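You operate a simulated robot arm through the tools that you are given. There is no shell and no other tool.

The job below is to be done with a simulated robot arm. You get a single attempt, and the scene is never put back.

## Task
Add the big carton's missing bag, fold it shut and log it packed.
Fine: set the flavour knob to its label; the bag comes from the table; short flaps first; one push of PACKED.
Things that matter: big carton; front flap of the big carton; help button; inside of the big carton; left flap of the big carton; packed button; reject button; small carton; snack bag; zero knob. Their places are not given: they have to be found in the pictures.

Only the result counts: the job must be done as asked and must still hold three seconds after the hand-in. Knocking over, shifting, dropping, spilling or breaking anything else fails it. Flat cloth is picked up by pressing the open fingertips on it (5 to 10 N) and closing them slowly along it; thin cloth reads only 2 to 8 mm in the jaws.

## Robot
A 6-joint arm with a fingered hand, fixed in place. Base frame: the origin is at the foot of the arm, x ahead of it, y to its left, z up; the work surface is at about z = 850. Lengths are in mm, angles in rad, forces in N, time in s.
With the tool pointing down near the work surface it reaches from about 500 to 960 mm from the base axis. Its first joint turns from -2.897 to 2.897 rad. Payload 5 kg.
Tool frame: the origin (TCP) lies between the finger pads and is the grasp point; the fingertips stand 43 mm ahead of it; z points along the fingers, y is the line along which they close. Largest opening 144 mm; the body of the gripper starts 50 mm behind the TCP. The gripper is a hand of 5 fingers: y runs from the thumb to the fingers, the wrist lies at [-21, -133, -233] in the tool frame, and closing takes about 1.5 s.
Orientation is told as [roll, pitch, yaw] about the base's x, y, z axes, in that order, counted from this pose: with the fingers straight down and the wrist toward the robot, the tool's x, y and z point along [0, 1, 0], [1, 0, 0] and [0, 0, -1] of the base frame.

## Interface
- The arm moves only by the tool servo_tool. Its argument "plan" is one flat list of numbers, 6 for each row, row after row: the shift along the tool's x, y, z in mm, then the turn, a rotation vector about the tool's x, y, z in rad. In form: [dx, dy, dz, wx, wy, wz, dx, dy, dz, wx, wy, wz, ...]. A call has 1 to 20 rows; each row shifts and turns the commanded pose from where the row before left it, along the tool's axes as they then stand. "hand" is the opening, from 0 (shut) to 1 (fully open), set as the call begins (left out, the last holds). Rows are played at 5 a second. More than 50 mm and 0.15 rad between two rows, or a gripper value outside its range, and nothing of the call is played. Where a pose cannot be reached the arm comes as near as it can. A force on the tool above 70 N (or 10 N above the force at the start of the call, whichever is more), or a blocked arm, ends the call early, and 0.2 s more pass. The fingers move at their own pace (about 72 mm/s each) and stop on an object; they squeeze with about 24 N. The grip force told is the motor's: it shows also when the fingers shut on nothing. Time passes only in rows, and 0.2 s behind the last, so rows that do not move let the fingers close. The reply holds the time, the measured pose of the TCP, the force on the tool along the base axes, the opening and the grip force, in the units named above and with some noise, with the torque about the TCP (base axes, N m) and any sound that the robot's microphone picked up.
- Cameras (640 x 400 px; columns grow to the right, rows downward): "scene" is fixed at [219.1, -499.3, 1811]; the picture's right is [1.00, -0.08, 0.00], its down [-0.05, -0.64, -0.77] and it looks along [0.06, 0.77, -0.64] (base axes); focal length 321 px, centre (320, 200). "wrist" rides on the gripper at [86, -109, -167] in the tool frame; the picture's right is [-0.80, 0.28, -0.53], its down [-0.54, -0.73, 0.42] and it looks along [-0.27, 0.63, 0.73] (tool axes); focal length 275 px, centre (320, 200).
- grab_frame(camera): a new picture of that camera. No time passes.
- lift_body(by): slides the trunk up (or, below 0, down) by that many mm; the arm rides with it, the base frame stays. It gives what a move gives, with no picture.
- preshape(shape): the hand has 5 fingers and takes this shape, open, in about a second: jaw (thumb against the fingers, like two jaws); tri (thumb and two fingers); tip (a fingertip pinch); poke (one finger out to press); point (the index stretched); flat (the hand flat); cup (the hand cupped); fist (a fist). The gripper value then closes the fingers along that shape, each until it touches; the sizes above hold for jaw. It gives what a move gives, with no picture.
- measure_at(camera, pixels): there is no depth. For up to 12 entries [column, row, z] of the newest picture of that camera ("zoom" is the newest enlarged one), the place [x, y] in the base frame at which the ray of that pixel passes the height z, good to about 2 mm. No time passes.
- enlarge(camera, box): a new picture of the part [left, top, right, bottom] of that camera's present view, enlarged. No time passes.
- close_job(): hands the job in; it is judged then, once.

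Open the gripper and draw the arm clear of the work before you hand the job in, unless the task says otherwise.

The tools are called after "Request:" by a JSON object that holds its "method" and its "body". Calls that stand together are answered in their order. servo_tool: Moves the arm, as the interface text tells. Its arguments: {"type":"object","properties":{"plan":{"type":"array","items":{"type":"number"}},"hand":{"type":"number"}},"required":["plan"]} The other tools are called the same way: lift_body (by) slides the trunk up or down; preshape (shape) gives the hand a shape; grab_frame (camera) takes a picture; measure_at (camera, pixels) gives the place at which the rays of pixels pass given heights; enlarge (camera, box) takes an enlarged picture of a part of a camera's view; close_job () hands the job in.

At the start:

```text
clock: 0.0
tcp_pos: [233.2, 392.2, 1406.2]
tool_rot: [-0.002, 0.002, -0.001]
wrist_force: [0.0, 0.1, -0.1]
torque: [0.02, 0.03, 0.02]
opening: 143.7
grasp_force: 0.0
shape: jaw
trunk travel left (down, up): [-525.0, 65.0]
```

scene: 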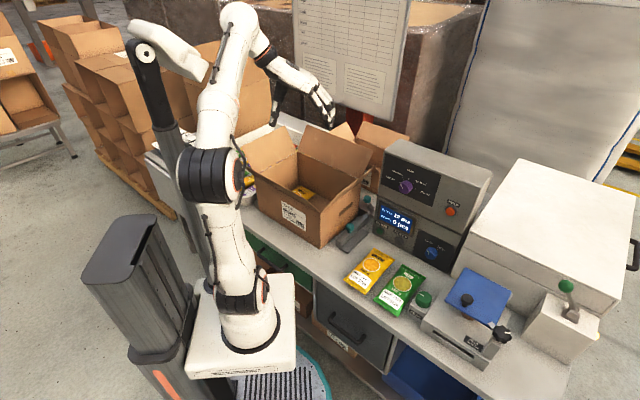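
wrist: 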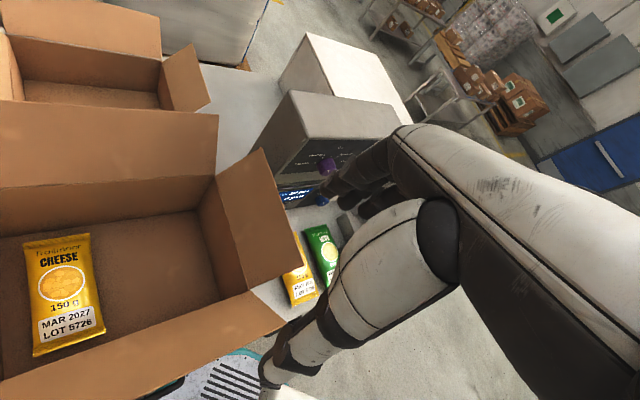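

The scene shows the big carton near (310,185), bags at (370,270) and (400,290), and the machine with a purple knob near (406,186). I'll enlarge these regions to read the labels.

Request:
{"method": "enlarge", "body": {"camera": "scene", "box": [230, 110, 390, 250]}}

Request:
{"method": "enlarge", "body": {"camera": "scene", "box": [350, 130, 500, 280]}}

Request:
{"method": "enlarge", "body": {"camera": "scene", "box": [330, 220, 530, 370]}}

Request:
{"method": "enlarge", "body": {"camera": "scene", "box": [270, 0, 430, 130]}}

Request:
{"method": "enlarge", "body": {"camera": "wrist", "box": [240, 80, 400, 320]}}

```text
2.86 times, centred on (310, 180) of scene
```

zoom: 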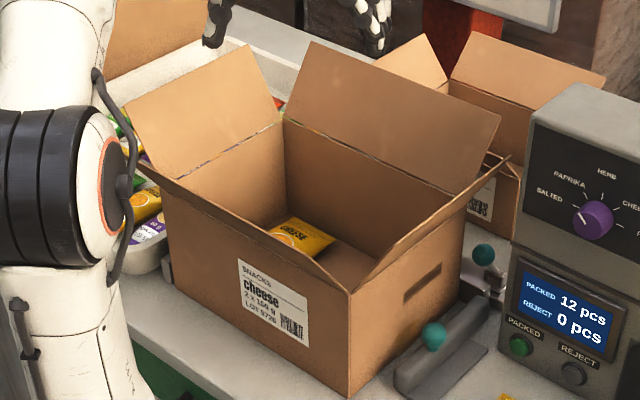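

```text
2.67 times, centred on (425, 205) of scene
```

zoom: 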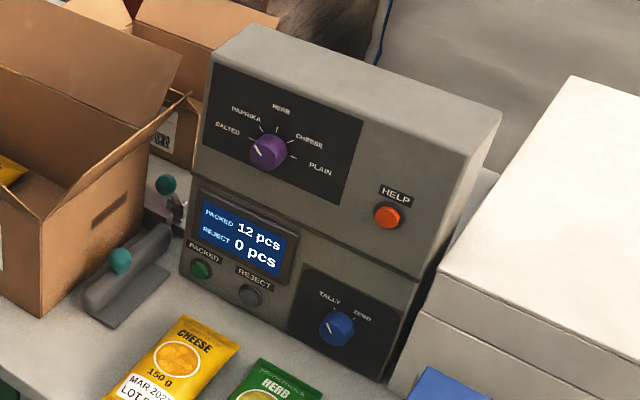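

```text
2.67 times, centred on (430, 295) of scene
```

zoom: 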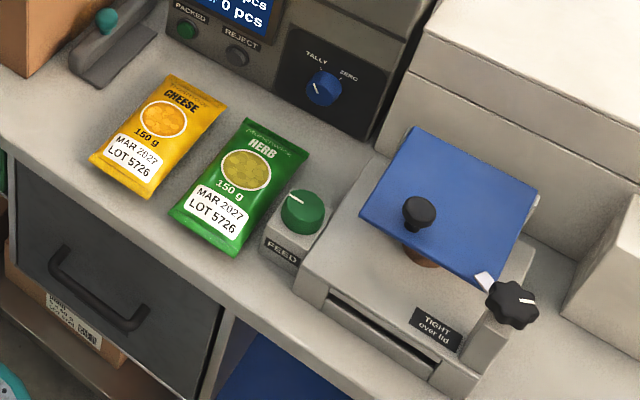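

```text
3.08 times, centred on (350, 65) of scene
```

zoom: 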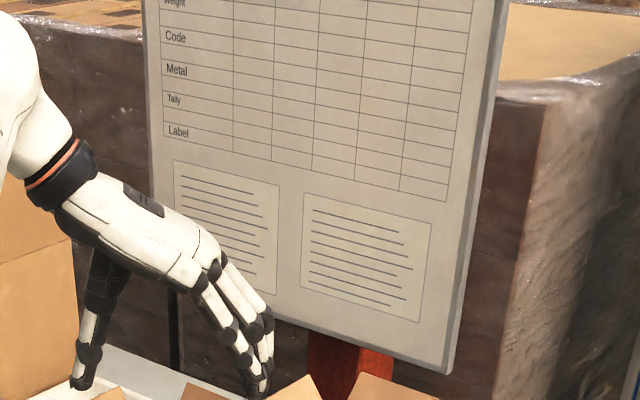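

```text
1.67 times, centred on (320, 200) of wrist
```

zoom: 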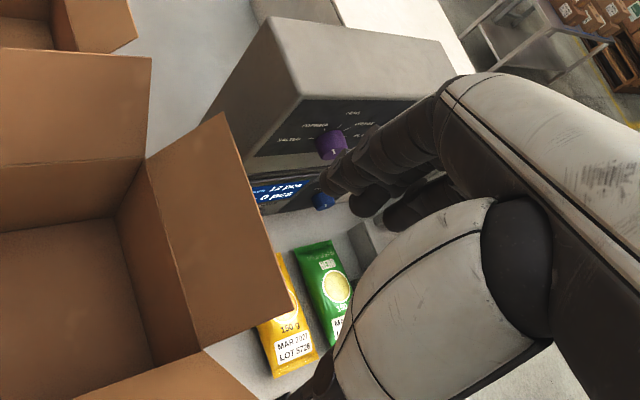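

Carton label reads cheese, 2 x 150 g, LOT 5726; the matching yellow cheese bag lies at (370,270), and the purple knob points at SALTED. Now I measure positions of carton corners, bags and buttons.

Request:
{"method": "measure_at", "body": {"camera": "scene", "pixels": [[317, 247, 850], [359, 210, 850], [259, 206, 850], [348, 280, 870], [379, 290, 870], [374, 252, 870], [392, 260, 870], [376, 300, 870], [405, 316, 870], [424, 277, 870], [400, 248, 850], [450, 270, 850]]}}

Request:
{"method": "enlarge", "body": {"camera": "wrist", "box": [0, 0, 320, 400]}}

Request:
{"method": "enlarge", "body": {"camera": "scene", "box": [370, 150, 450, 220]}}

```text
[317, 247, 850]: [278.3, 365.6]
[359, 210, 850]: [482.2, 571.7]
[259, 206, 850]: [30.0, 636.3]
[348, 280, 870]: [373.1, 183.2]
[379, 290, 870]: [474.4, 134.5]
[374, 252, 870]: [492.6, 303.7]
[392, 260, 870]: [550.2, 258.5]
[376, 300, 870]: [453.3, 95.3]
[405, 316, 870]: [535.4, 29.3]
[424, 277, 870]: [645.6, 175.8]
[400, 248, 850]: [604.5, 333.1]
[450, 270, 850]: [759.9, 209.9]
```

```text
1.00 times, centred on (160, 200) of wrist (not enlarged: the box is as wide or as high as the picture)
```

zoom: 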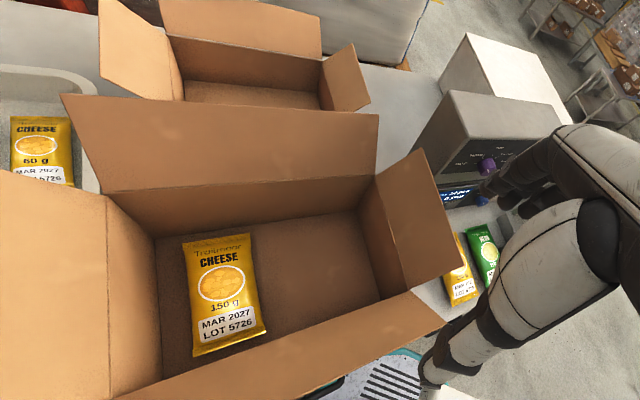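

```text
5.71 times, centred on (410, 185) of scene
```

zoom: 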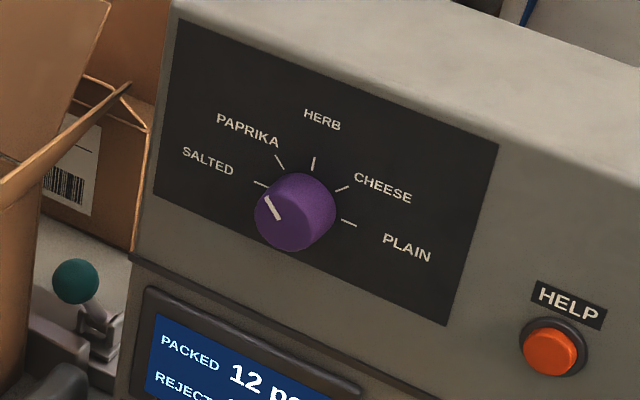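

The carton seems about 375 x 290 x 190 and turned some 45° in the base frame. I enlarge the scene for precise corner measurements of machine and carton.

Request:
{"method": "enlarge", "body": {"camera": "scene", "box": [360, 130, 500, 280]}}

Request:
{"method": "measure_at", "body": {"camera": "scene", "pixels": [[374, 234, 850], [447.5, 273.5, 850], [319.8, 248.9, 850], [359.6, 215, 850], [258.5, 208.5, 850], [320.5, 211.5, 1040], [250, 169, 1040], [366, 178, 1040], [296, 150, 1040], [240, 222, 850], [330, 272, 850], [520, 390, 850]]}}

```text
2.67 times, centred on (430, 205) of scene
```

zoom: 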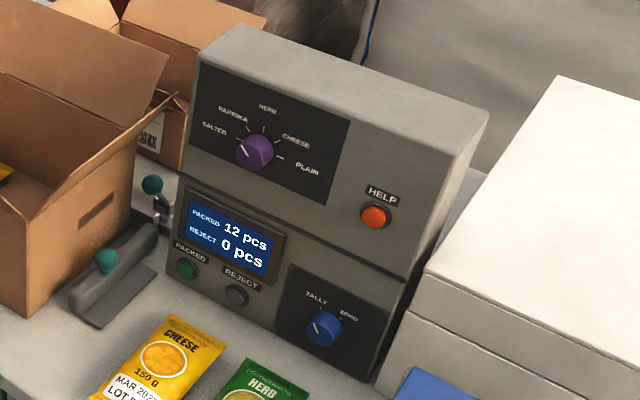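

```text
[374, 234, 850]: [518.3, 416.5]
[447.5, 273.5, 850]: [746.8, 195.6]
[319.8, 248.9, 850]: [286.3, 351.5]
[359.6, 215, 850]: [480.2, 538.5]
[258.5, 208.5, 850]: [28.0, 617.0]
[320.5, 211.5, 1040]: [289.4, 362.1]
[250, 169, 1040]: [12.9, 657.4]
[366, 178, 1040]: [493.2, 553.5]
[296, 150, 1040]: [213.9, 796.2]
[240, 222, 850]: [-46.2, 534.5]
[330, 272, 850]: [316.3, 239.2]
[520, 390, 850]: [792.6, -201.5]
```

The bench runs along u=(0.707,-0.707) and the machine face is at v≈661, with the PACKED button at about (530,395,892) and the flavour knob near (575,337,1153). I first yaw the hand 45° in place and then shift along the bench toward the machine, staying high.

Request:
{"method": "servo_tool", "body": {"plan": [0, 0, 0, 0, 0, -0.131, 0, 0, 0, 0, 0, -0.131, 0, 0, 0, 0, 0, -0.131, 0, 0, 0, 0, 0, -0.131, 0, 0, 0, 0, 0, -0.131, 0, 0, 0, 0, 0, -0.131, -40, 0, 0, 0, 0, 0, -40, 0, 0, 0, 0, 0, -40, 0, 0, 0, 0, 0, -40, 0, 0, 0, 0, 0, -40, 0, 0, 0, 0, 0, -40, 0, 0, 0, 0, 0], "hand": 1}}

```text
clock: 2.6
tcp_pos: [406.8, 223.3, 1405.2]
tool_rot: [0.0, 0.003, 0.787]
wrist_force: [0.6, -0.3, 0.9]
torque: [0.03, 0.01, -0.05]
opening: 143.7
grasp_force: 0.1
shape: jaw
trunk travel left (down, up): [-525.0, 65.0]
```

The move went as planned. I look through both cameras.

Request:
{"method": "grab_frame", "body": {"camera": "wrist"}}

Request:
{"method": "grab_frame", "body": {"camera": "scene"}}

```text
taken
```

wrist: 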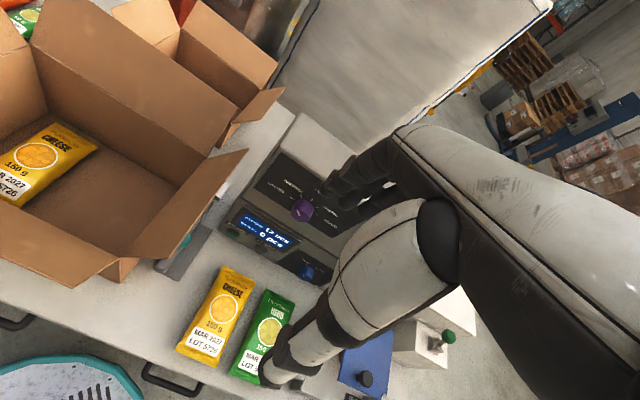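

```text
taken
```

scene: 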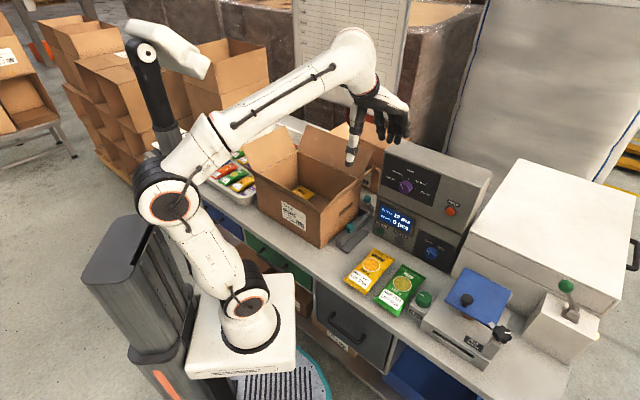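

The wrist view shows the machine face, knob at about (302,210), bags at (215,315) and (263,335). I enlarge it for details.

Request:
{"method": "enlarge", "body": {"camera": "wrist", "box": [210, 110, 370, 290]}}

Request:
{"method": "enlarge", "body": {"camera": "wrist", "box": [255, 160, 345, 230]}}

Request:
{"method": "enlarge", "body": {"camera": "wrist", "box": [150, 240, 310, 400]}}

Request:
{"method": "enlarge", "body": {"camera": "wrist", "box": [0, 0, 290, 300]}}

```text
2.22 times, centred on (290, 200) of wrist
```

zoom: 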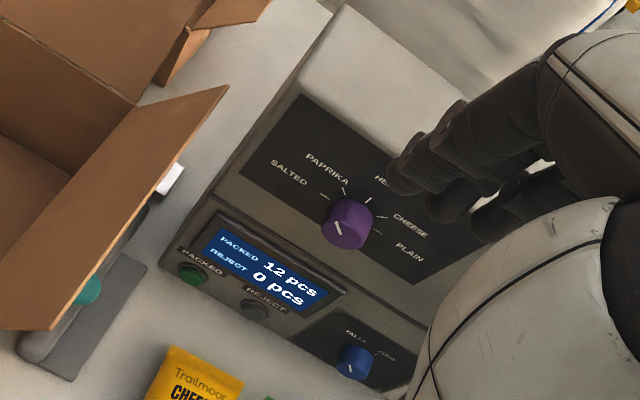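

```text
5.71 times, centred on (300, 195) of wrist
```

zoom: 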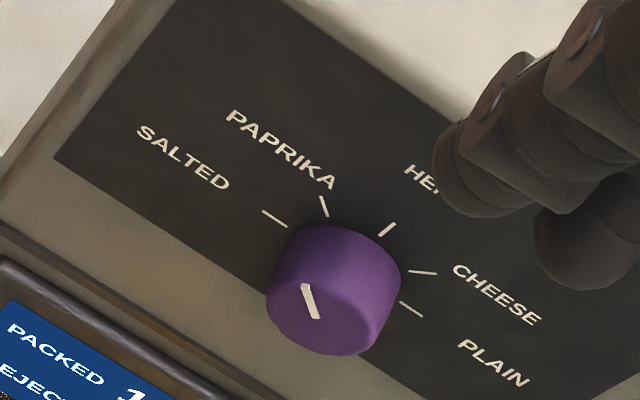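

```text
2.50 times, centred on (230, 320) of wrist
```

zoom: 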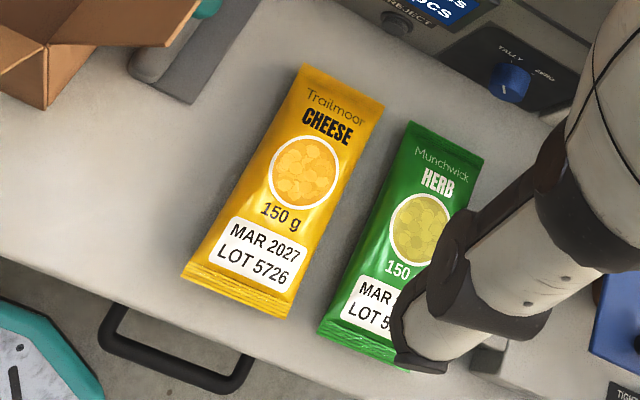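

```text
1.33 times, centred on (145, 150) of wrist
```

zoom: 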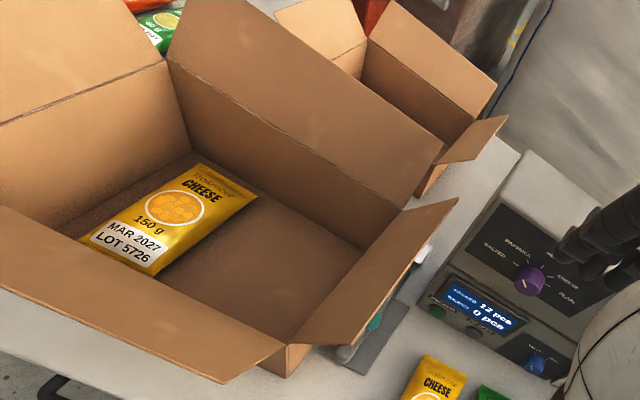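

The pointer appears parallel to the PAPRIKA tick. I measure knob, ticks and buttons at two heights in both cameras to triangulate them.

Request:
{"method": "measure_at", "body": {"camera": "wrist", "pixels": [[300.4, 212.5, 1150], [300.4, 212.5, 1170], [289.8, 196.9, 1160], [289.8, 196.9, 1180], [300.2, 194.5, 1160], [300.2, 194.5, 1190], [320.5, 207.8, 1160], [320.5, 207.8, 1190], [232.8, 232.9, 880], [232.8, 232.9, 900], [261.2, 249.1, 880], [261.2, 249.1, 900]]}}

Request:
{"method": "measure_at", "body": {"camera": "scene", "pixels": [[404.4, 188.2, 1150], [404.4, 188.2, 1170], [398.4, 181.8, 1160], [398.4, 181.8, 1180], [402.3, 177.1, 1160], [402.3, 177.1, 1190], [415.1, 182.5, 1160], [415.1, 182.5, 1190], [379.8, 230.5, 880], [379.8, 230.5, 900], [398.5, 241, 880], [398.5, 241, 900]]}}

```text
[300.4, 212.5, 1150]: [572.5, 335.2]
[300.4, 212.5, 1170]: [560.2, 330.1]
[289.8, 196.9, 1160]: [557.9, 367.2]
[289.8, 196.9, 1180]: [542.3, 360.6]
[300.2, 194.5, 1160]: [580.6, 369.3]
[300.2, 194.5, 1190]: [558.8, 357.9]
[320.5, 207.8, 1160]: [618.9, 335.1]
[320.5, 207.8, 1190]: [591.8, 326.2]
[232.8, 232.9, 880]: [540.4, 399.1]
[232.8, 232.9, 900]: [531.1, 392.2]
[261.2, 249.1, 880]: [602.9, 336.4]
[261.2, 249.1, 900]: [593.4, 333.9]
```

```text
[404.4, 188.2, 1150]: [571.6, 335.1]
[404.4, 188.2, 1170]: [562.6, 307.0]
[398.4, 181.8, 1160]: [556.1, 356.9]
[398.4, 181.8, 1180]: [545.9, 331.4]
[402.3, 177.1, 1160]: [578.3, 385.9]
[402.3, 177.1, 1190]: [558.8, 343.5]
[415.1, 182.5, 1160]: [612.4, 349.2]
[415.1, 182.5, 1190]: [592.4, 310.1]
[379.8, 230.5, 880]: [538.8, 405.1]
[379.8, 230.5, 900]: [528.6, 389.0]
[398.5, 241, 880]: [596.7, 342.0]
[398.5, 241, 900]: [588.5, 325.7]
```

Knob face centre is about (572,335,1150), ticks at ±45/±90°, PACKED at (534,395,893), REJECT 88 mm to its right. Now I measure the yellow bag corners and the green bag from the wrist view.

Request:
{"method": "measure_at", "body": {"camera": "wrist", "pixels": [[224, 266.4, 855], [255.6, 281.2, 855], [174.8, 350, 855], [218, 367.2, 855], [216, 316, 875], [266, 288.4, 855], [296, 301, 855], [228, 375, 855], [163, 140, 1040]]}}

Request:
{"method": "enlarge", "body": {"camera": "scene", "box": [330, 220, 450, 340]}}

Request:
{"method": "enlarge", "body": {"camera": "scene", "box": [230, 100, 390, 260]}}

```text
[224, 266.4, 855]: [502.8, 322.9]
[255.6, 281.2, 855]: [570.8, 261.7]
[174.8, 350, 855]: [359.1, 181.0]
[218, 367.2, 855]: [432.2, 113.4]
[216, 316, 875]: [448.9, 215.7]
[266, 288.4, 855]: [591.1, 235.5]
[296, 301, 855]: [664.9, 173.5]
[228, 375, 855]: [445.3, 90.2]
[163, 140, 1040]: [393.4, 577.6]
```

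```text
3.33 times, centred on (390, 280) of scene
```

zoom: 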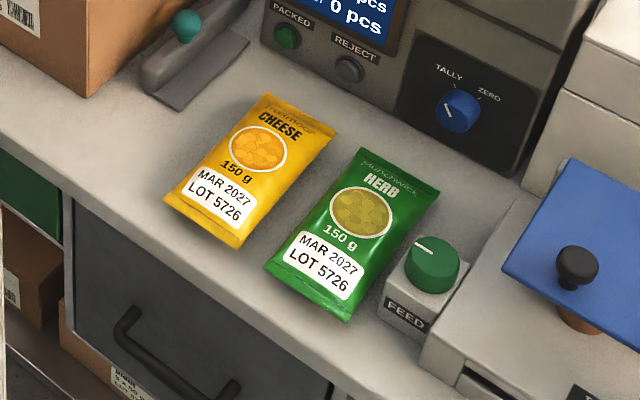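

```text
2.50 times, centred on (310, 180) of scene
```

zoom: 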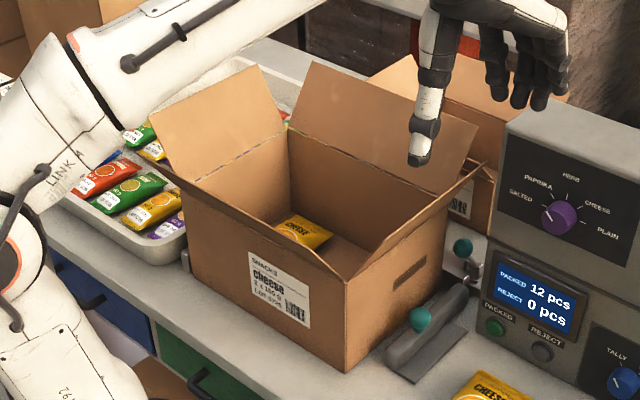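

Yellow bag: 95 x 203 mm, centred near (466,220), aligned with the bench. For the knob I first rotate the hand yaw to -45° high above the bench so that it can be pitched toward the panel.

Request:
{"method": "servo_tool", "body": {"plan": [0, 0, 0, 0, 0, 0.143, 0, 0, 0, 0, 0, 0.143, 0, 0, 0, 0, 0, 0.143, 0, 0, 0, 0, 0, 0.143, 0, 0, 0, 0, 0, 0.143, 0, 0, 0, 0, 0, 0.143, 0, 0, 0, 0, 0, 0.143, 0, 0, 0, 0, 0, 0.143, 0, 0, 0, 0, 0, 0.143, 0, 0, 0, 0, 0, 0.143, 0, 0, 0, 0, 0, 0.141]}}

```text
clock: 5.0
tcp_pos: [402.1, 222.3, 1404.6]
tool_rot: [-0.003, -0.003, -0.786]
wrist_force: [0.1, -0.2, -0.1]
torque: [0.01, 0.01, 0.04]
opening: 144.0
grasp_force: 0.1
shape: jaw
trunk travel left (down, up): [-525.0, 65.0]
```

Yaw reached -0.786. Now I pitch the hand about tool y by 90° so the fingers point at the panel.

Request:
{"method": "servo_tool", "body": {"plan": [0, 0, 0, 0, 0.143, 0, 0, 0, 0, 0, 0.143, 0, 0, 0, 0, 0, 0.143, 0, 0, 0, 0, 0, 0.143, 0, 0, 0, 0, 0, 0.143, 0, 0, 0, 0, 0, 0.143, 0, 0, 0, 0, 0, 0.143, 0, 0, 0, 0, 0, 0.143, 0, 0, 0, 0, 0, 0.143, 0, 0, 0, 0, 0, 0.143, 0, 0, 0, 0, 0, 0.141, 0]}}

Request:
{"method": "grab_frame", "body": {"camera": "wrist"}}

Request:
{"method": "grab_frame", "body": {"camera": "scene"}}

```text
clock: 7.4
tcp_pos: [402.1, 223.6, 1406.8]
tool_rot: [1.567, -0.003, -0.783]
wrist_force: [-0.7, 0.3, -0.2]
torque: [-0.01, 0.02, -0.03]
opening: 143.8
grasp_force: 0.0
shape: jaw
trunk travel left (down, up): [-525.0, 65.0]
```

```text
taken
```

wrist: 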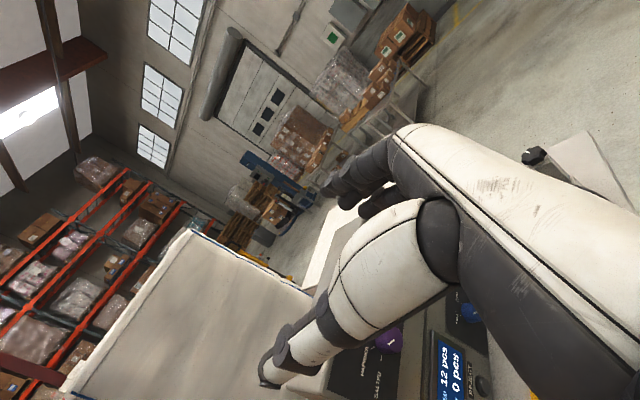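

```text
taken
```

scene: 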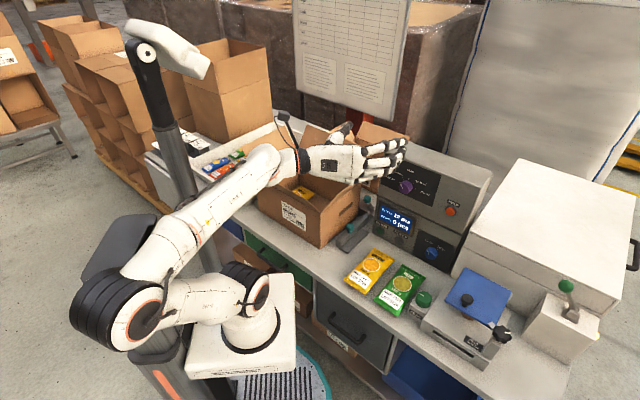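

The horizontal pose works. Next I descend to the pre-grasp in front of the knob (u=169, v=560, z=1151).

Request:
{"method": "servo_tool", "body": {"plan": [-42.7, 7.2, 19.6, 0, 0, 0, -42.7, 7.2, 19.6, 0, 0, 0, -42.7, 7.2, 19.6, 0, 0, 0, -42.7, 7.2, 19.6, 0, 0, 0, -42.7, 7.2, 19.6, 0, 0, 0, -42.7, 7.2, 19.6, 0, 0, 0]}}

Request:
{"method": "grab_frame", "body": {"camera": "wrist"}}

Request:
{"method": "enlarge", "body": {"camera": "scene", "box": [330, 120, 490, 260]}}

```text
clock: 8.8
tcp_pos: [383.0, 247.4, 1367.9]
tool_rot: [1.565, 0.0, -0.787]
wrist_force: [0.6, -0.5, 1.0]
torque: [-0.03, 0.02, -0.03]
opening: 143.8
grasp_force: 0.0
shape: jaw
out of reach, approached as far as the arm can: row 1, 2, 3, 4, 5, 6
trunk travel left (down, up): [-525.0, 65.0]
```

```text
taken
```

wrist: 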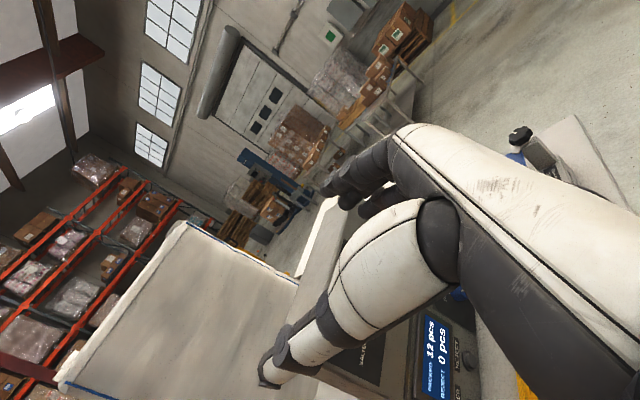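

```text
2.86 times, centred on (410, 190) of scene
```

zoom: 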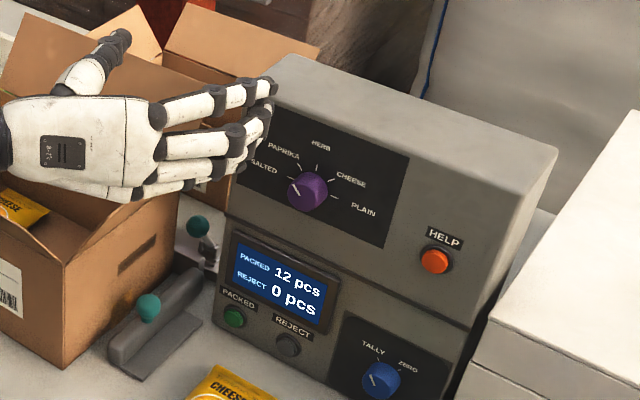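

Row by row it was out of reach at this trunk height; the trunk should be lowered instead. First I go back up and sideways (+u) so the hand is clear of the carton flaps.

Request:
{"method": "servo_tool", "body": {"plan": [15, 25, 0, 0, 0, 0, 15, 25, 0, 0, 0, 0, 5, 22, 0, 0, 0, 0]}}

```text
clock: 9.6
tcp_pos: [429.4, 194.5, 1405.4]
tool_rot: [1.562, 0.0, -0.784]
wrist_force: [0.5, -0.2, -0.5]
torque: [0.0, 0.03, 0.02]
opening: 143.9
grasp_force: 0.1
shape: jaw
out of reach, approached as far as the arm can: row 3
trunk travel left (down, up): [-525.0, 65.0]
```

TCP is now at u=166, v=441, z=1405, clear of the carton. I lower the trunk by 254 mm in two steps to bring the hand to knob height.

Request:
{"method": "lift_body", "body": {"by": -120}}

Request:
{"method": "grab_frame", "body": {"camera": "scene"}}

```text
clock: 11.1
tcp_pos: [429.6, 196.4, 1287.0]
tool_rot: [1.562, 0.001, -0.786]
wrist_force: [0.6, -0.3, 0.5]
torque: [-0.01, 0.0, 0.02]
opening: 143.8
grasp_force: 0.0
shape: jaw
trunk travel left (down, up): [-405.0, 185.0]
```

```text
taken
```

scene: 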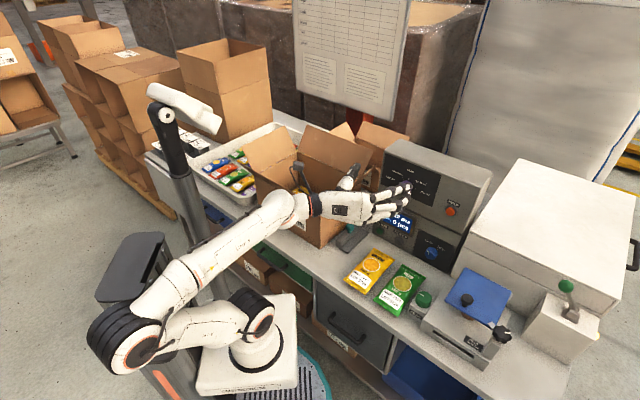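

The front flap's outer edge lies near v≈385, z≈1130, so I want the wrist higher than the flap. I roll the hand 45° about its pointing axis (wrist to upper-left) before lowering more.

Request:
{"method": "servo_tool", "body": {"plan": [0, 0, 0, 0, 0, 0.131, 0, 0, 0, 0, 0, 0.131, 0, 0, 0, 0, 0, 0.131, 0, 0, 0, 0, 0, 0.131, 0, 0, 0, 0, 0, 0.131, 0, 0, 0, 0, 0, 0.131]}}

Request:
{"method": "lift_body", "body": {"by": -134}}

Request:
{"method": "grab_frame", "body": {"camera": "scene"}}

Request:
{"method": "grab_frame", "body": {"camera": "wrist"}}

```text
clock: 12.5
tcp_pos: [418.1, 209.5, 1290.9]
tool_rot: [1.577, 0.785, -0.736]
wrist_force: [-0.3, -0.2, 0.0]
torque: [0.01, 0.02, -0.03]
opening: 143.8
grasp_force: 0.1
shape: jaw
trunk travel left (down, up): [-405.0, 185.0]
```

```text
clock: 14.1
tcp_pos: [424.7, 216.1, 1146.4]
tool_rot: [1.54, 0.786, -0.764]
wrist_force: [0.3, -0.6, -0.1]
torque: [0.02, 0.02, -0.03]
opening: 143.9
grasp_force: 0.1
shape: jaw
trunk travel left (down, up): [-271.0, 319.0]
```

```text
taken
```

scene: 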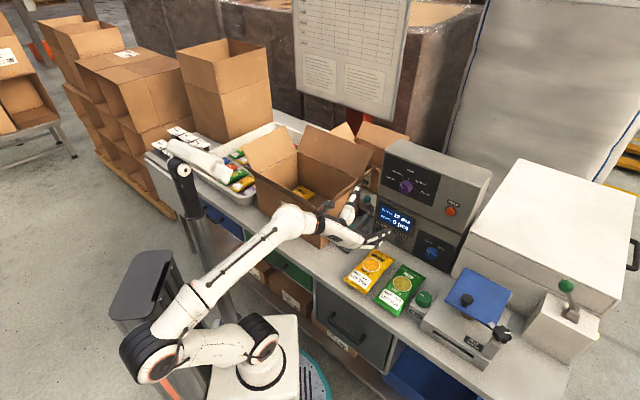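

```text
taken
```

wrist: 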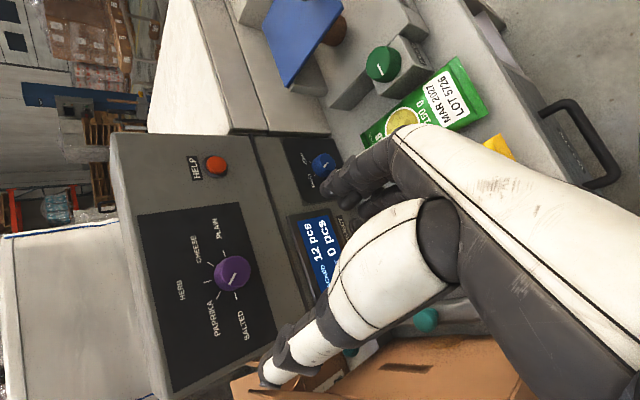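

The wrist now sees the panel clearly: knob at (232,272). I enlarge it to read the pointer direction.

Request:
{"method": "enlarge", "body": {"camera": "wrist", "box": [160, 200, 300, 350]}}

```text
2.67 times, centred on (230, 275) of wrist
```

zoom: 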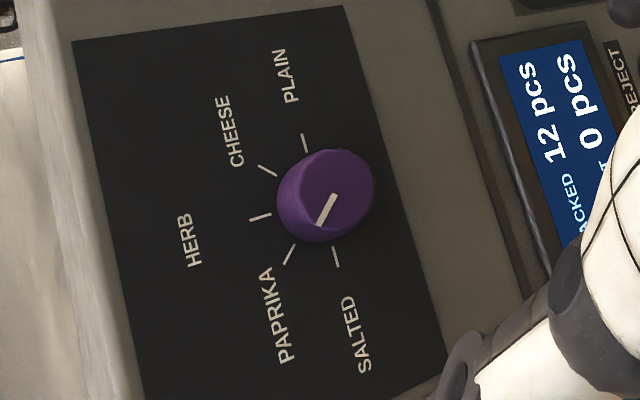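

The pointer is on PAPRIKA; it must turn 90° clockwise (about the pointing axis) to CHEESE. I move the hand forward to v≈540 centred on the knob.

Request:
{"method": "servo_tool", "body": {"plan": [6.2, 3.9, 29, 0, 0, 0, 6.2, 3.9, 29, 0, 0, 0, 6.2, 3.9, 29, 0, 0, 0, 0, 0, 0, 0, 0, 0]}}

Request:
{"method": "grab_frame", "body": {"camera": "wrist"}}

Request:
{"method": "enlarge", "body": {"camera": "scene", "box": [330, 130, 490, 270]}}

```text
clock: 15.3
tcp_pos: [472.6, 281.3, 1175.0]
tool_rot: [1.605, 0.781, -0.658]
wrist_force: [-0.5, 0.7, -0.1]
torque: [-0.02, 0.02, -0.03]
opening: 144.0
grasp_force: 0.0
shape: jaw
trunk travel left (down, up): [-271.0, 319.0]
stopped in row 4: the arm was blocked; the commanded pose is now the measured one
```

```text
taken
```

wrist: 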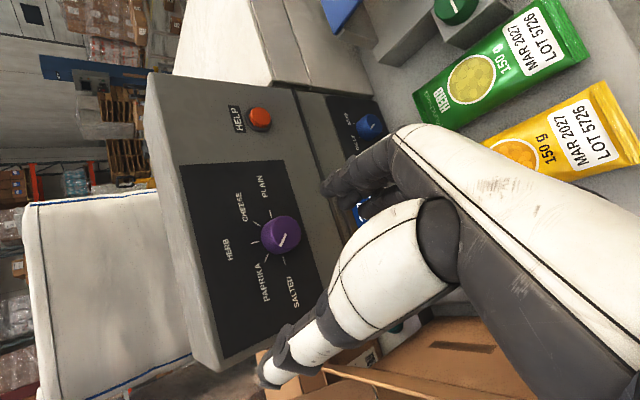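

```text
2.86 times, centred on (410, 200) of scene
```

zoom: 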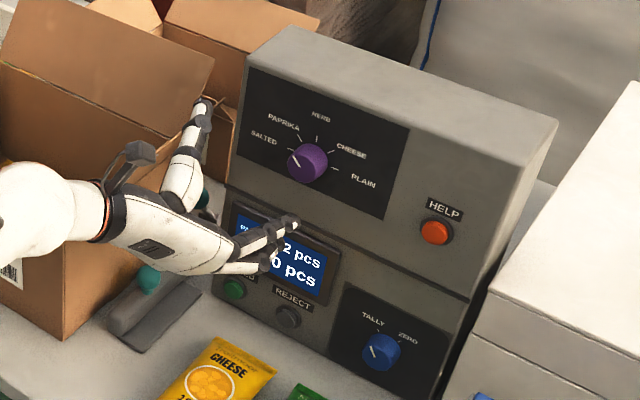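

The arm stopped at a joint limit (no contact force) with yaw off by 0.13. I back off and roll the other way, so the wrist comes to the lower-left, then I'll check the reach.

Request:
{"method": "servo_tool", "body": {"plan": [0, 0, -40, 0, 0, 0, 0, 0, -40, 0, 0, 0, 0, 0, 0, 0, 0, -0.143, 0, 0, 0, 0, 0, -0.143, 0, 0, 0, 0, 0, -0.143, 0, 0, 0, 0, 0, -0.143, 0, 0, 0, 0, 0, -0.143, 0, 0, 0, 0, 0, -0.143, 0, 0, 0, 0, 0, -0.143, 0, 0, 0, 0, 0, -0.143, 0, 0, 0, 0, 0, -0.143, 0, 0, 0, 0, 0, -0.143, 0, 0, 0, 0, 0, -0.141, 0, 0, 0, -0.09, -0.09, 0]}}

Request:
{"method": "grab_frame", "body": {"camera": "scene"}}

Request:
{"method": "grab_frame", "body": {"camera": "wrist"}}

```text
clock: 18.3
tcp_pos: [366.1, 246.2, 1231.5]
tool_rot: [1.602, -0.789, -0.84]
wrist_force: [-0.3, -0.7, 0.4]
torque: [0.0, 0.03, -0.04]
opening: 143.9
grasp_force: 0.0
shape: jaw
out of reach, approached as far as the arm can: row 8, 9, 10, 11, 12, 13
trunk travel left (down, up): [-271.0, 319.0]
```

```text
taken
```

scene: 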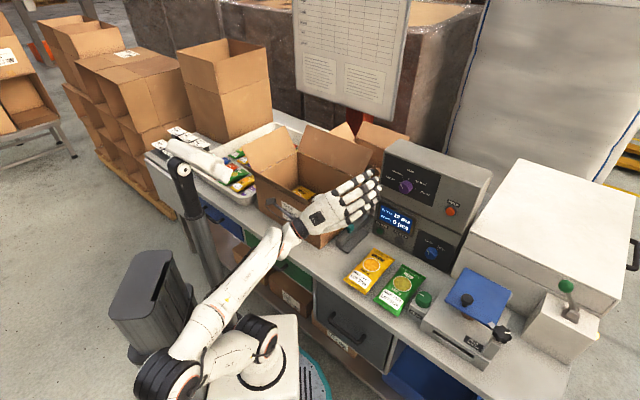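

```text
taken
```

wrist: 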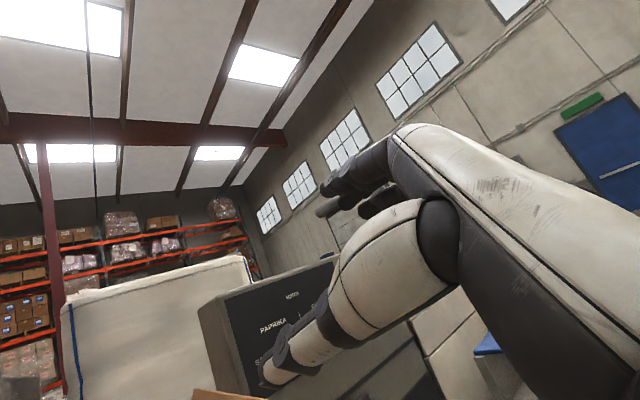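

Here the arm is too compressed; I lower the trunk another 110 mm, then move forward, which extends it.

Request:
{"method": "lift_body", "body": {"by": -110}}

```text
clock: 19.7
tcp_pos: [364.4, 245.0, 1124.5]
tool_rot: [1.61, -0.783, -0.843]
wrist_force: [-7.1, -4.4, 25.8]
torque: [1.35, 0.75, 0.52]
opening: 138.9
grasp_force: 0.0
shape: jaw
trunk travel left (down, up): [-161.0, 429.0]
```

There's 26 N upward force: something is touching. I stop and look.

Request:
{"method": "grab_frame", "body": {"camera": "scene"}}

Request:
{"method": "enlarge", "body": {"camera": "scene", "box": [270, 140, 430, 280]}}

Request:
{"method": "grab_frame", "body": {"camera": "wrist"}}

```text
taken
```

scene: 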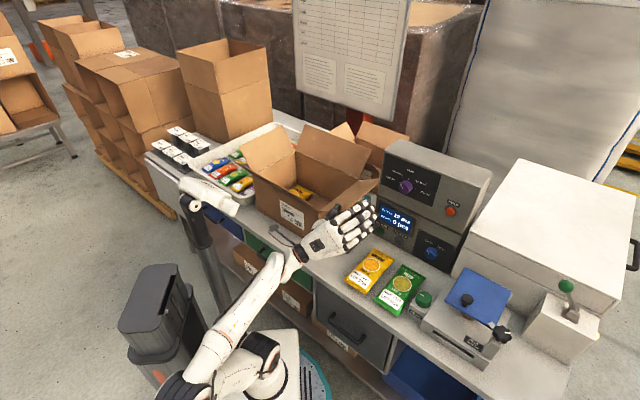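

```text
2.86 times, centred on (350, 210) of scene
```

zoom: 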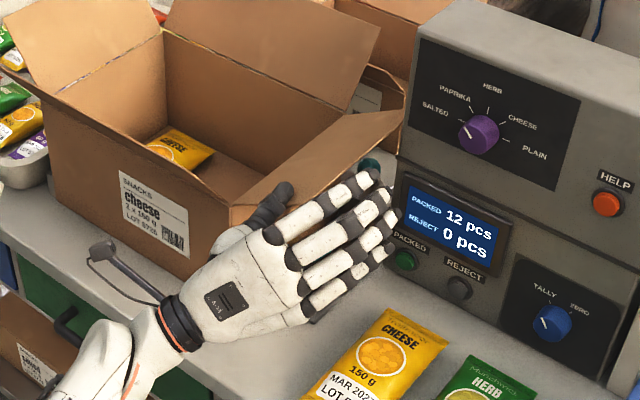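

```text
taken
```

wrist: 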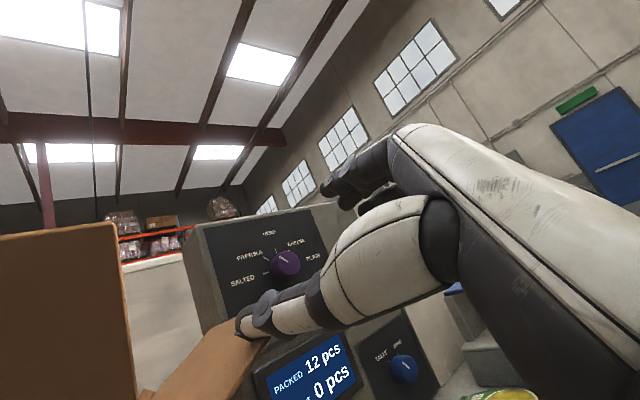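

The thumb is pressing on the right flap, bending it outward. I raise the trunk again to relieve it.

Request:
{"method": "lift_body", "body": {"by": 110}}

Request:
{"method": "enlarge", "body": {"camera": "scene", "box": [230, 110, 390, 250]}}

```text
clock: 21.2
tcp_pos: [366.5, 246.8, 1231.6]
tool_rot: [1.601, -0.786, -0.836]
wrist_force: [-0.7, -0.3, 0.2]
torque: [-0.01, 0.0, -0.01]
opening: 144.1
grasp_force: 0.0
shape: jaw
trunk travel left (down, up): [-271.0, 319.0]
```

```text
2.86 times, centred on (310, 180) of scene
```

zoom: 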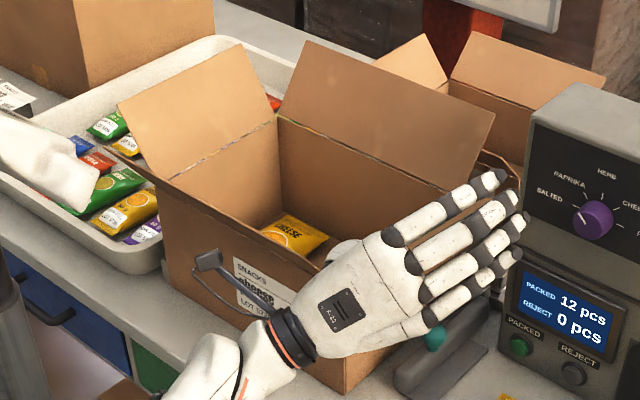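

The thumb had dented the right flap outward and the carton moved only about 5 mm; force is now zero. I move the hand sideways away from the carton first, then forward at this height, correcting orientation.

Request:
{"method": "servo_tool", "body": {"plan": [-29.7, 29.7, 0, 0, 0, 0, -29.7, 29.7, 0, 0, 0, 0, 0, 0, 35, 0.036, 0.006, 0, 0, 0, 35, 0, 0, 0, 0, 0, 35, 0, 0, 0]}}

Request:
{"method": "enlarge", "body": {"camera": "scene", "box": [310, 110, 470, 250]}}

Request:
{"method": "grab_frame", "body": {"camera": "wrist"}}

```text
clock: 22.4
tcp_pos: [448.3, 295.5, 1241.2]
tool_rot: [1.565, -0.785, -0.792]
wrist_force: [-0.5, -0.6, 0.0]
torque: [-0.03, 0.02, -0.04]
opening: 143.8
grasp_force: 0.0
shape: jaw
out of reach, approached as far as the arm can: row 2, 3, 4, 5
trunk travel left (down, up): [-271.0, 319.0]
```

```text
2.86 times, centred on (390, 180) of scene
```

zoom: 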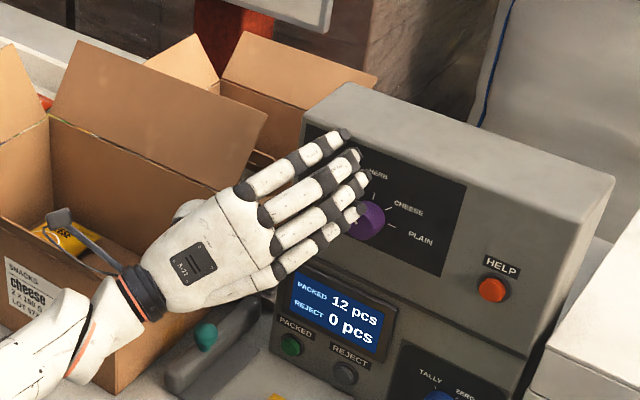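

```text
taken
```

wrist: 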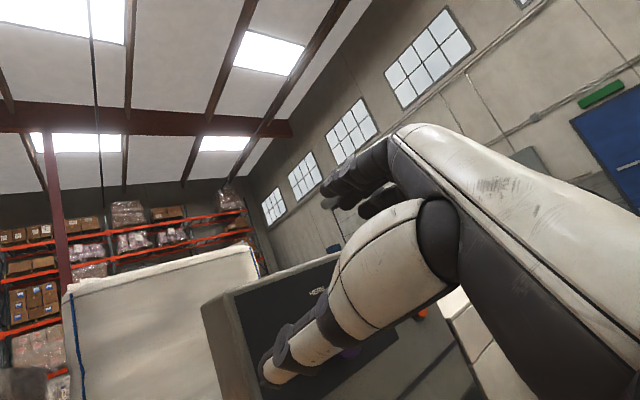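

The arm is exact at φ≈0 (wrist to the left) as seen earlier, so I roll back +45° here and then shift +u by 60 mm.

Request:
{"method": "servo_tool", "body": {"plan": [0, 0, 0, 0, 0, 0.131, 0, 0, 0, 0, 0, 0.131, 0, 0, 0, 0, 0, 0.131, 0, 0, 0, 0, 0, 0.131, 0, 0, 0, 0, 0, 0.131, 0, 0, 0, 0, 0, 0.131, 0, 30, 0, 0, 0, 0, 0, 30, 0, 0, 0, 0]}}

Request:
{"method": "grab_frame", "body": {"camera": "scene"}}

Request:
{"method": "enlarge", "body": {"camera": "scene", "box": [310, 110, 470, 250]}}

```text
clock: 24.2
tcp_pos: [492.8, 256.1, 1242.4]
tool_rot: [1.57, 0.001, -0.785]
wrist_force: [-0.6, -0.3, 0.0]
torque: [0.01, 0.02, -0.11]
opening: 143.8
grasp_force: 0.1
shape: jaw
trunk travel left (down, up): [-271.0, 319.0]
```

```text
taken
```

scene: 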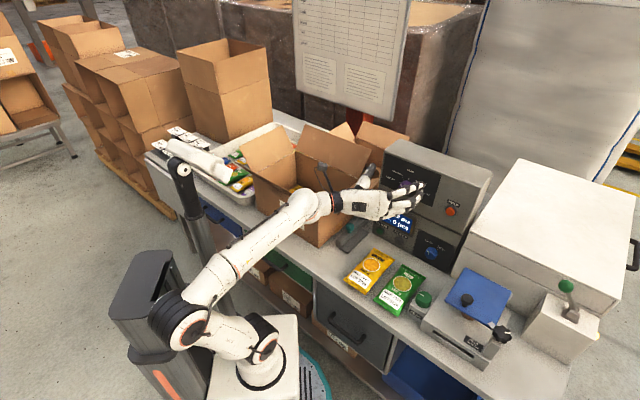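

```text
2.86 times, centred on (390, 180) of scene
```

zoom: 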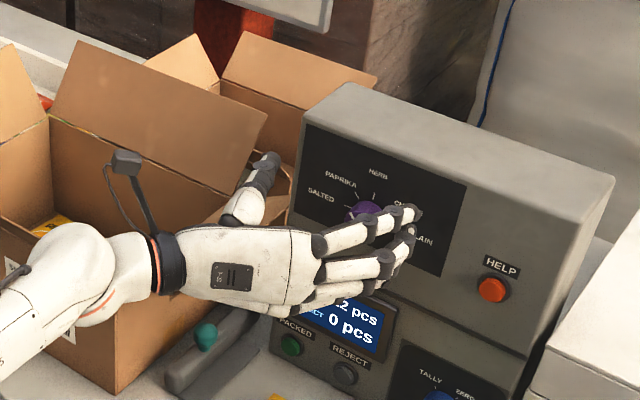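

Exact pose now at u=167, v=529, z=1242 with the hand aligned to the knob axis. I lower by 91 mm in small steps.

Request:
{"method": "servo_tool", "body": {"plan": [-30, 0, 0, 0, 0, 0, -30, 0, 0, 0, 0, 0, -31, 1, 0, 0, 0, 0]}}

Request:
{"method": "enlarge", "body": {"camera": "scene", "box": [310, 110, 470, 250]}}

Request:
{"method": "grab_frame", "body": {"camera": "wrist"}}

```text
clock: 25.0
tcp_pos: [465.0, 251.7, 1192.0]
tool_rot: [1.557, 0.003, -0.788]
wrist_force: [-0.1, 0.5, 0.3]
torque: [0.0, -0.03, 0.02]
opening: 144.1
grasp_force: 0.1
shape: jaw
out of reach, approached as far as the arm can: row 1, 2, 3
trunk travel left (down, up): [-271.0, 319.0]
```

```text
2.86 times, centred on (390, 180) of scene
```

zoom: 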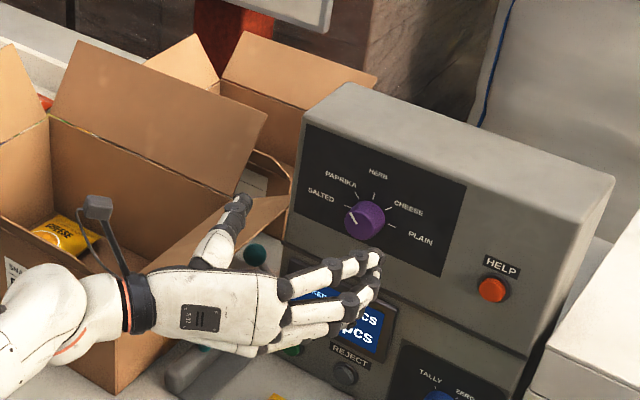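

```text
taken
```

wrist: 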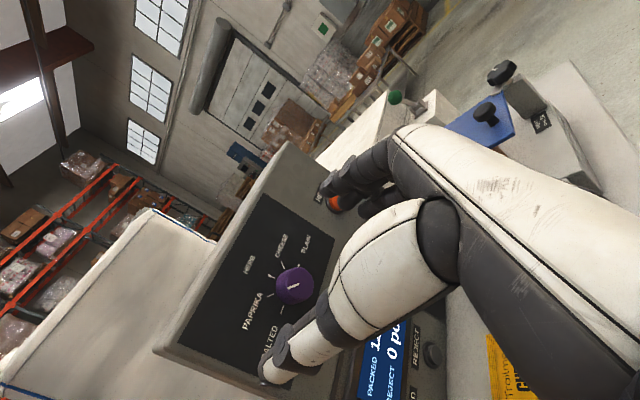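

Downward shift is limited by the arm, not contact; so I return to the previous pose and use the trunk to go down.

Request:
{"method": "servo_tool", "body": {"plan": [25, 8, 12, 0, 0, 0, 25, 9, 12, 0.0, 0.013, 0]}}

Request:
{"method": "lift_body", "body": {"by": -50}}

```text
clock: 25.6
tcp_pos: [493.2, 257.6, 1240.9]
tool_rot: [1.58, 0.003, -0.784]
wrist_force: [0.7, -1.0, -0.5]
torque: [0.0, -0.01, 0.01]
opening: 143.6
grasp_force: 0.1
shape: jaw
trunk travel left (down, up): [-271.0, 319.0]
```

```text
clock: 26.5
tcp_pos: [494.3, 256.8, 1190.7]
tool_rot: [1.585, 0.002, -0.785]
wrist_force: [0.4, -0.6, 0.1]
torque: [0.01, -0.03, 0.0]
opening: 143.7
grasp_force: 0.1
shape: jaw
trunk travel left (down, up): [-221.0, 369.0]
```

No contact. I lower the trunk by the last 40 mm and look.

Request:
{"method": "lift_body", "body": {"by": -40}}

Request:
{"method": "enlarge", "body": {"camera": "scene", "box": [310, 110, 470, 250]}}

Request:
{"method": "grab_frame", "body": {"camera": "wrist"}}

```text
clock: 27.3
tcp_pos: [494.4, 256.5, 1151.3]
tool_rot: [1.585, 0.002, -0.786]
wrist_force: [-0.6, -0.2, 0.8]
torque: [-0.02, -0.02, -0.01]
opening: 144.1
grasp_force: 0.1
shape: jaw
trunk travel left (down, up): [-181.0, 409.0]
```

```text
2.86 times, centred on (390, 180) of scene
```

zoom: 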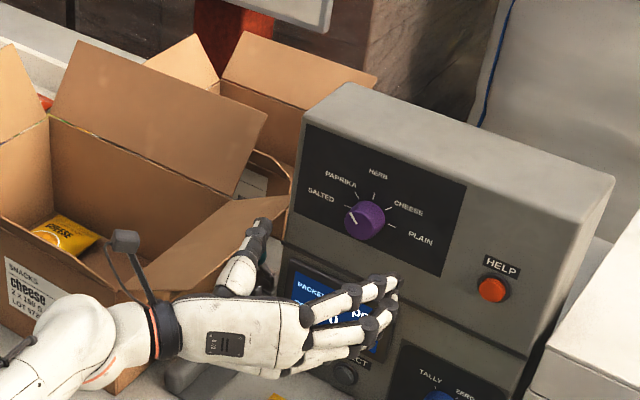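

```text
taken
```

wrist: 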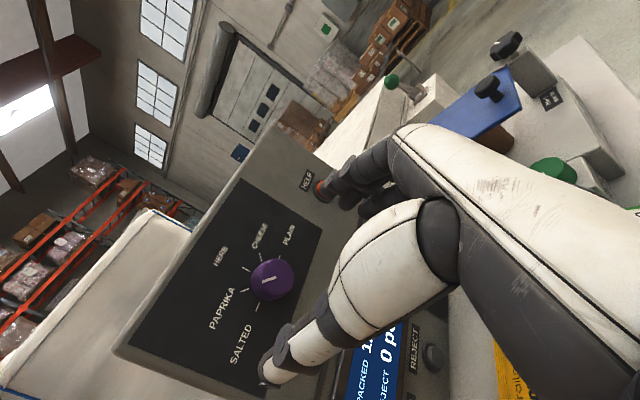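

Knob face centre in the wrist view at (272,277) coincides with the tool axis projection (276,278). I advance 80 mm so the fingertips surround the knob.

Request:
{"method": "servo_tool", "body": {"plan": [0, 0, 28, 0, 0, 0, 0, 0, 28, 0, -0.01, 0, 0, 0, 24, 0, 0, 0]}}

Request:
{"method": "enlarge", "body": {"camera": "scene", "box": [310, 110, 470, 250]}}

Request:
{"method": "grab_frame", "body": {"camera": "wrist"}}

```text
clock: 28.1
tcp_pos: [548.8, 313.1, 1154.9]
tool_rot: [1.566, 0.003, -0.79]
wrist_force: [-0.2, 0.0, 0.0]
torque: [-0.06, 0.0, -0.01]
opening: 143.9
grasp_force: 0.0
shape: jaw
out of reach, approached as far as the arm can: row 3
trunk travel left (down, up): [-181.0, 409.0]
```

```text
2.86 times, centred on (390, 180) of scene
```

zoom: 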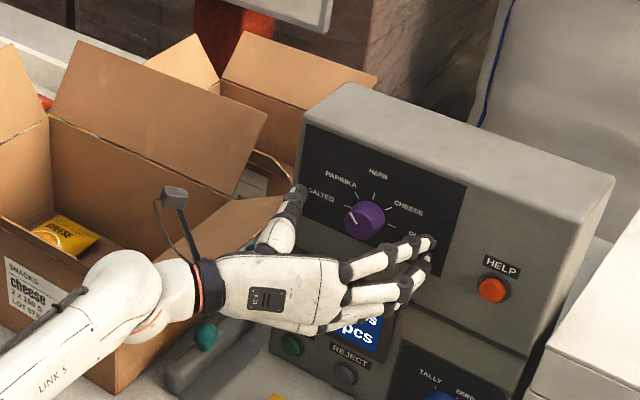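

```text
taken
```

wrist: 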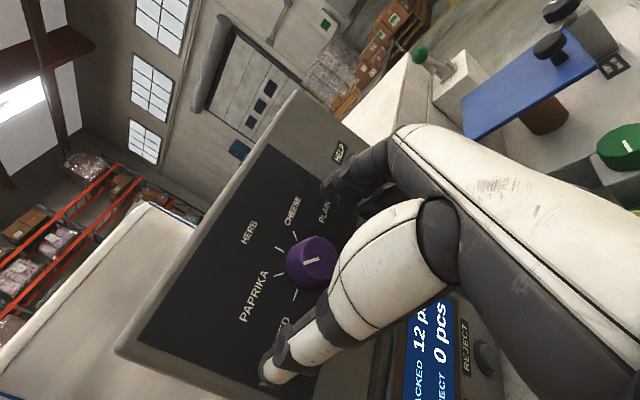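

The knob face centre sits at (312,260), right on the tool axis. I try 6 mm more forward, then close the hand on the knob.

Request:
{"method": "servo_tool", "body": {"plan": [-3, 0, 6, 0, 0, 0]}}

```text
clock: 28.5
tcp_pos: [551.5, 318.3, 1157.0]
tool_rot: [1.564, 0.004, -0.787]
wrist_force: [-0.5, 0.2, 0.6]
torque: [-0.02, 0.04, 0.0]
opening: 143.9
grasp_force: 0.0
shape: jaw
out of reach, approached as far as the arm can: row 1
trunk travel left (down, up): [-181.0, 409.0]
```

v=615 now, but z crept to 1157. I drop the trunk by 6 mm and then close on the knob.

Request:
{"method": "lift_body", "body": {"by": -7}}

Request:
{"method": "servo_tool", "body": {"plan": [0, 3, 0, 0, 0, 0, 0, 0, 0, 0, 0, 0, 0, 0, 0, 0, 0, 0, 0, 0, 0, 0, 0, 0, 0, 0, 0, 0, 0, 0, 0, 0, 0, 0, 0, 0, 0, 0, 0, 0, 0, 0, 0, 0, 0, 0, 0, 0], "hand": 0}}

Request:
{"method": "enlarge", "body": {"camera": "scene", "box": [340, 130, 480, 250]}}

Request:
{"method": "grab_frame", "body": {"camera": "wrist"}}

```text
clock: 29.1
tcp_pos: [551.2, 318.3, 1150.3]
tool_rot: [1.566, 0.005, -0.789]
wrist_force: [-0.7, -0.5, 0.3]
torque: [0.03, 0.03, -0.02]
opening: 144.3
grasp_force: 0.1
shape: jaw
trunk travel left (down, up): [-174.0, 416.0]
```

```text
clock: 30.9
tcp_pos: [552.5, 315.7, 1150.9]
tool_rot: [1.564, 0.002, -0.788]
wrist_force: [-2.4, 2.8, -0.3]
torque: [-0.02, 0.0, 0.04]
opening: 32.2
grasp_force: 24.2
shape: jaw
trunk travel left (down, up): [-174.0, 416.0]
```

```text
3.33 times, centred on (410, 190) of scene
```

zoom: 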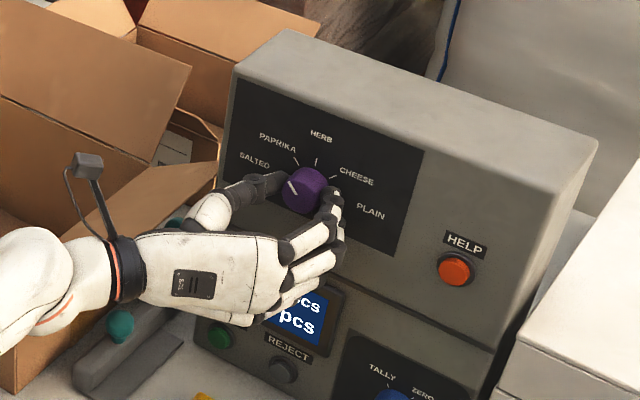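

```text
taken
```

wrist: 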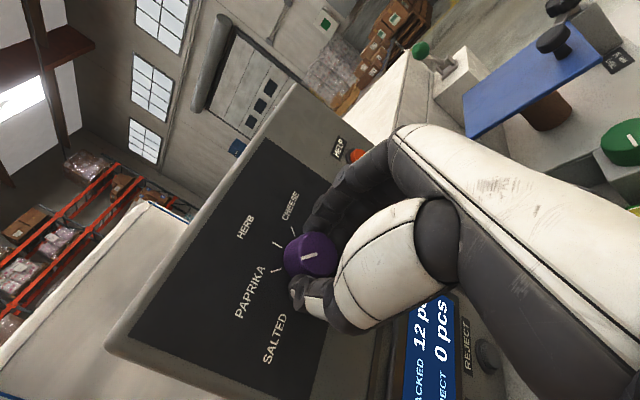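

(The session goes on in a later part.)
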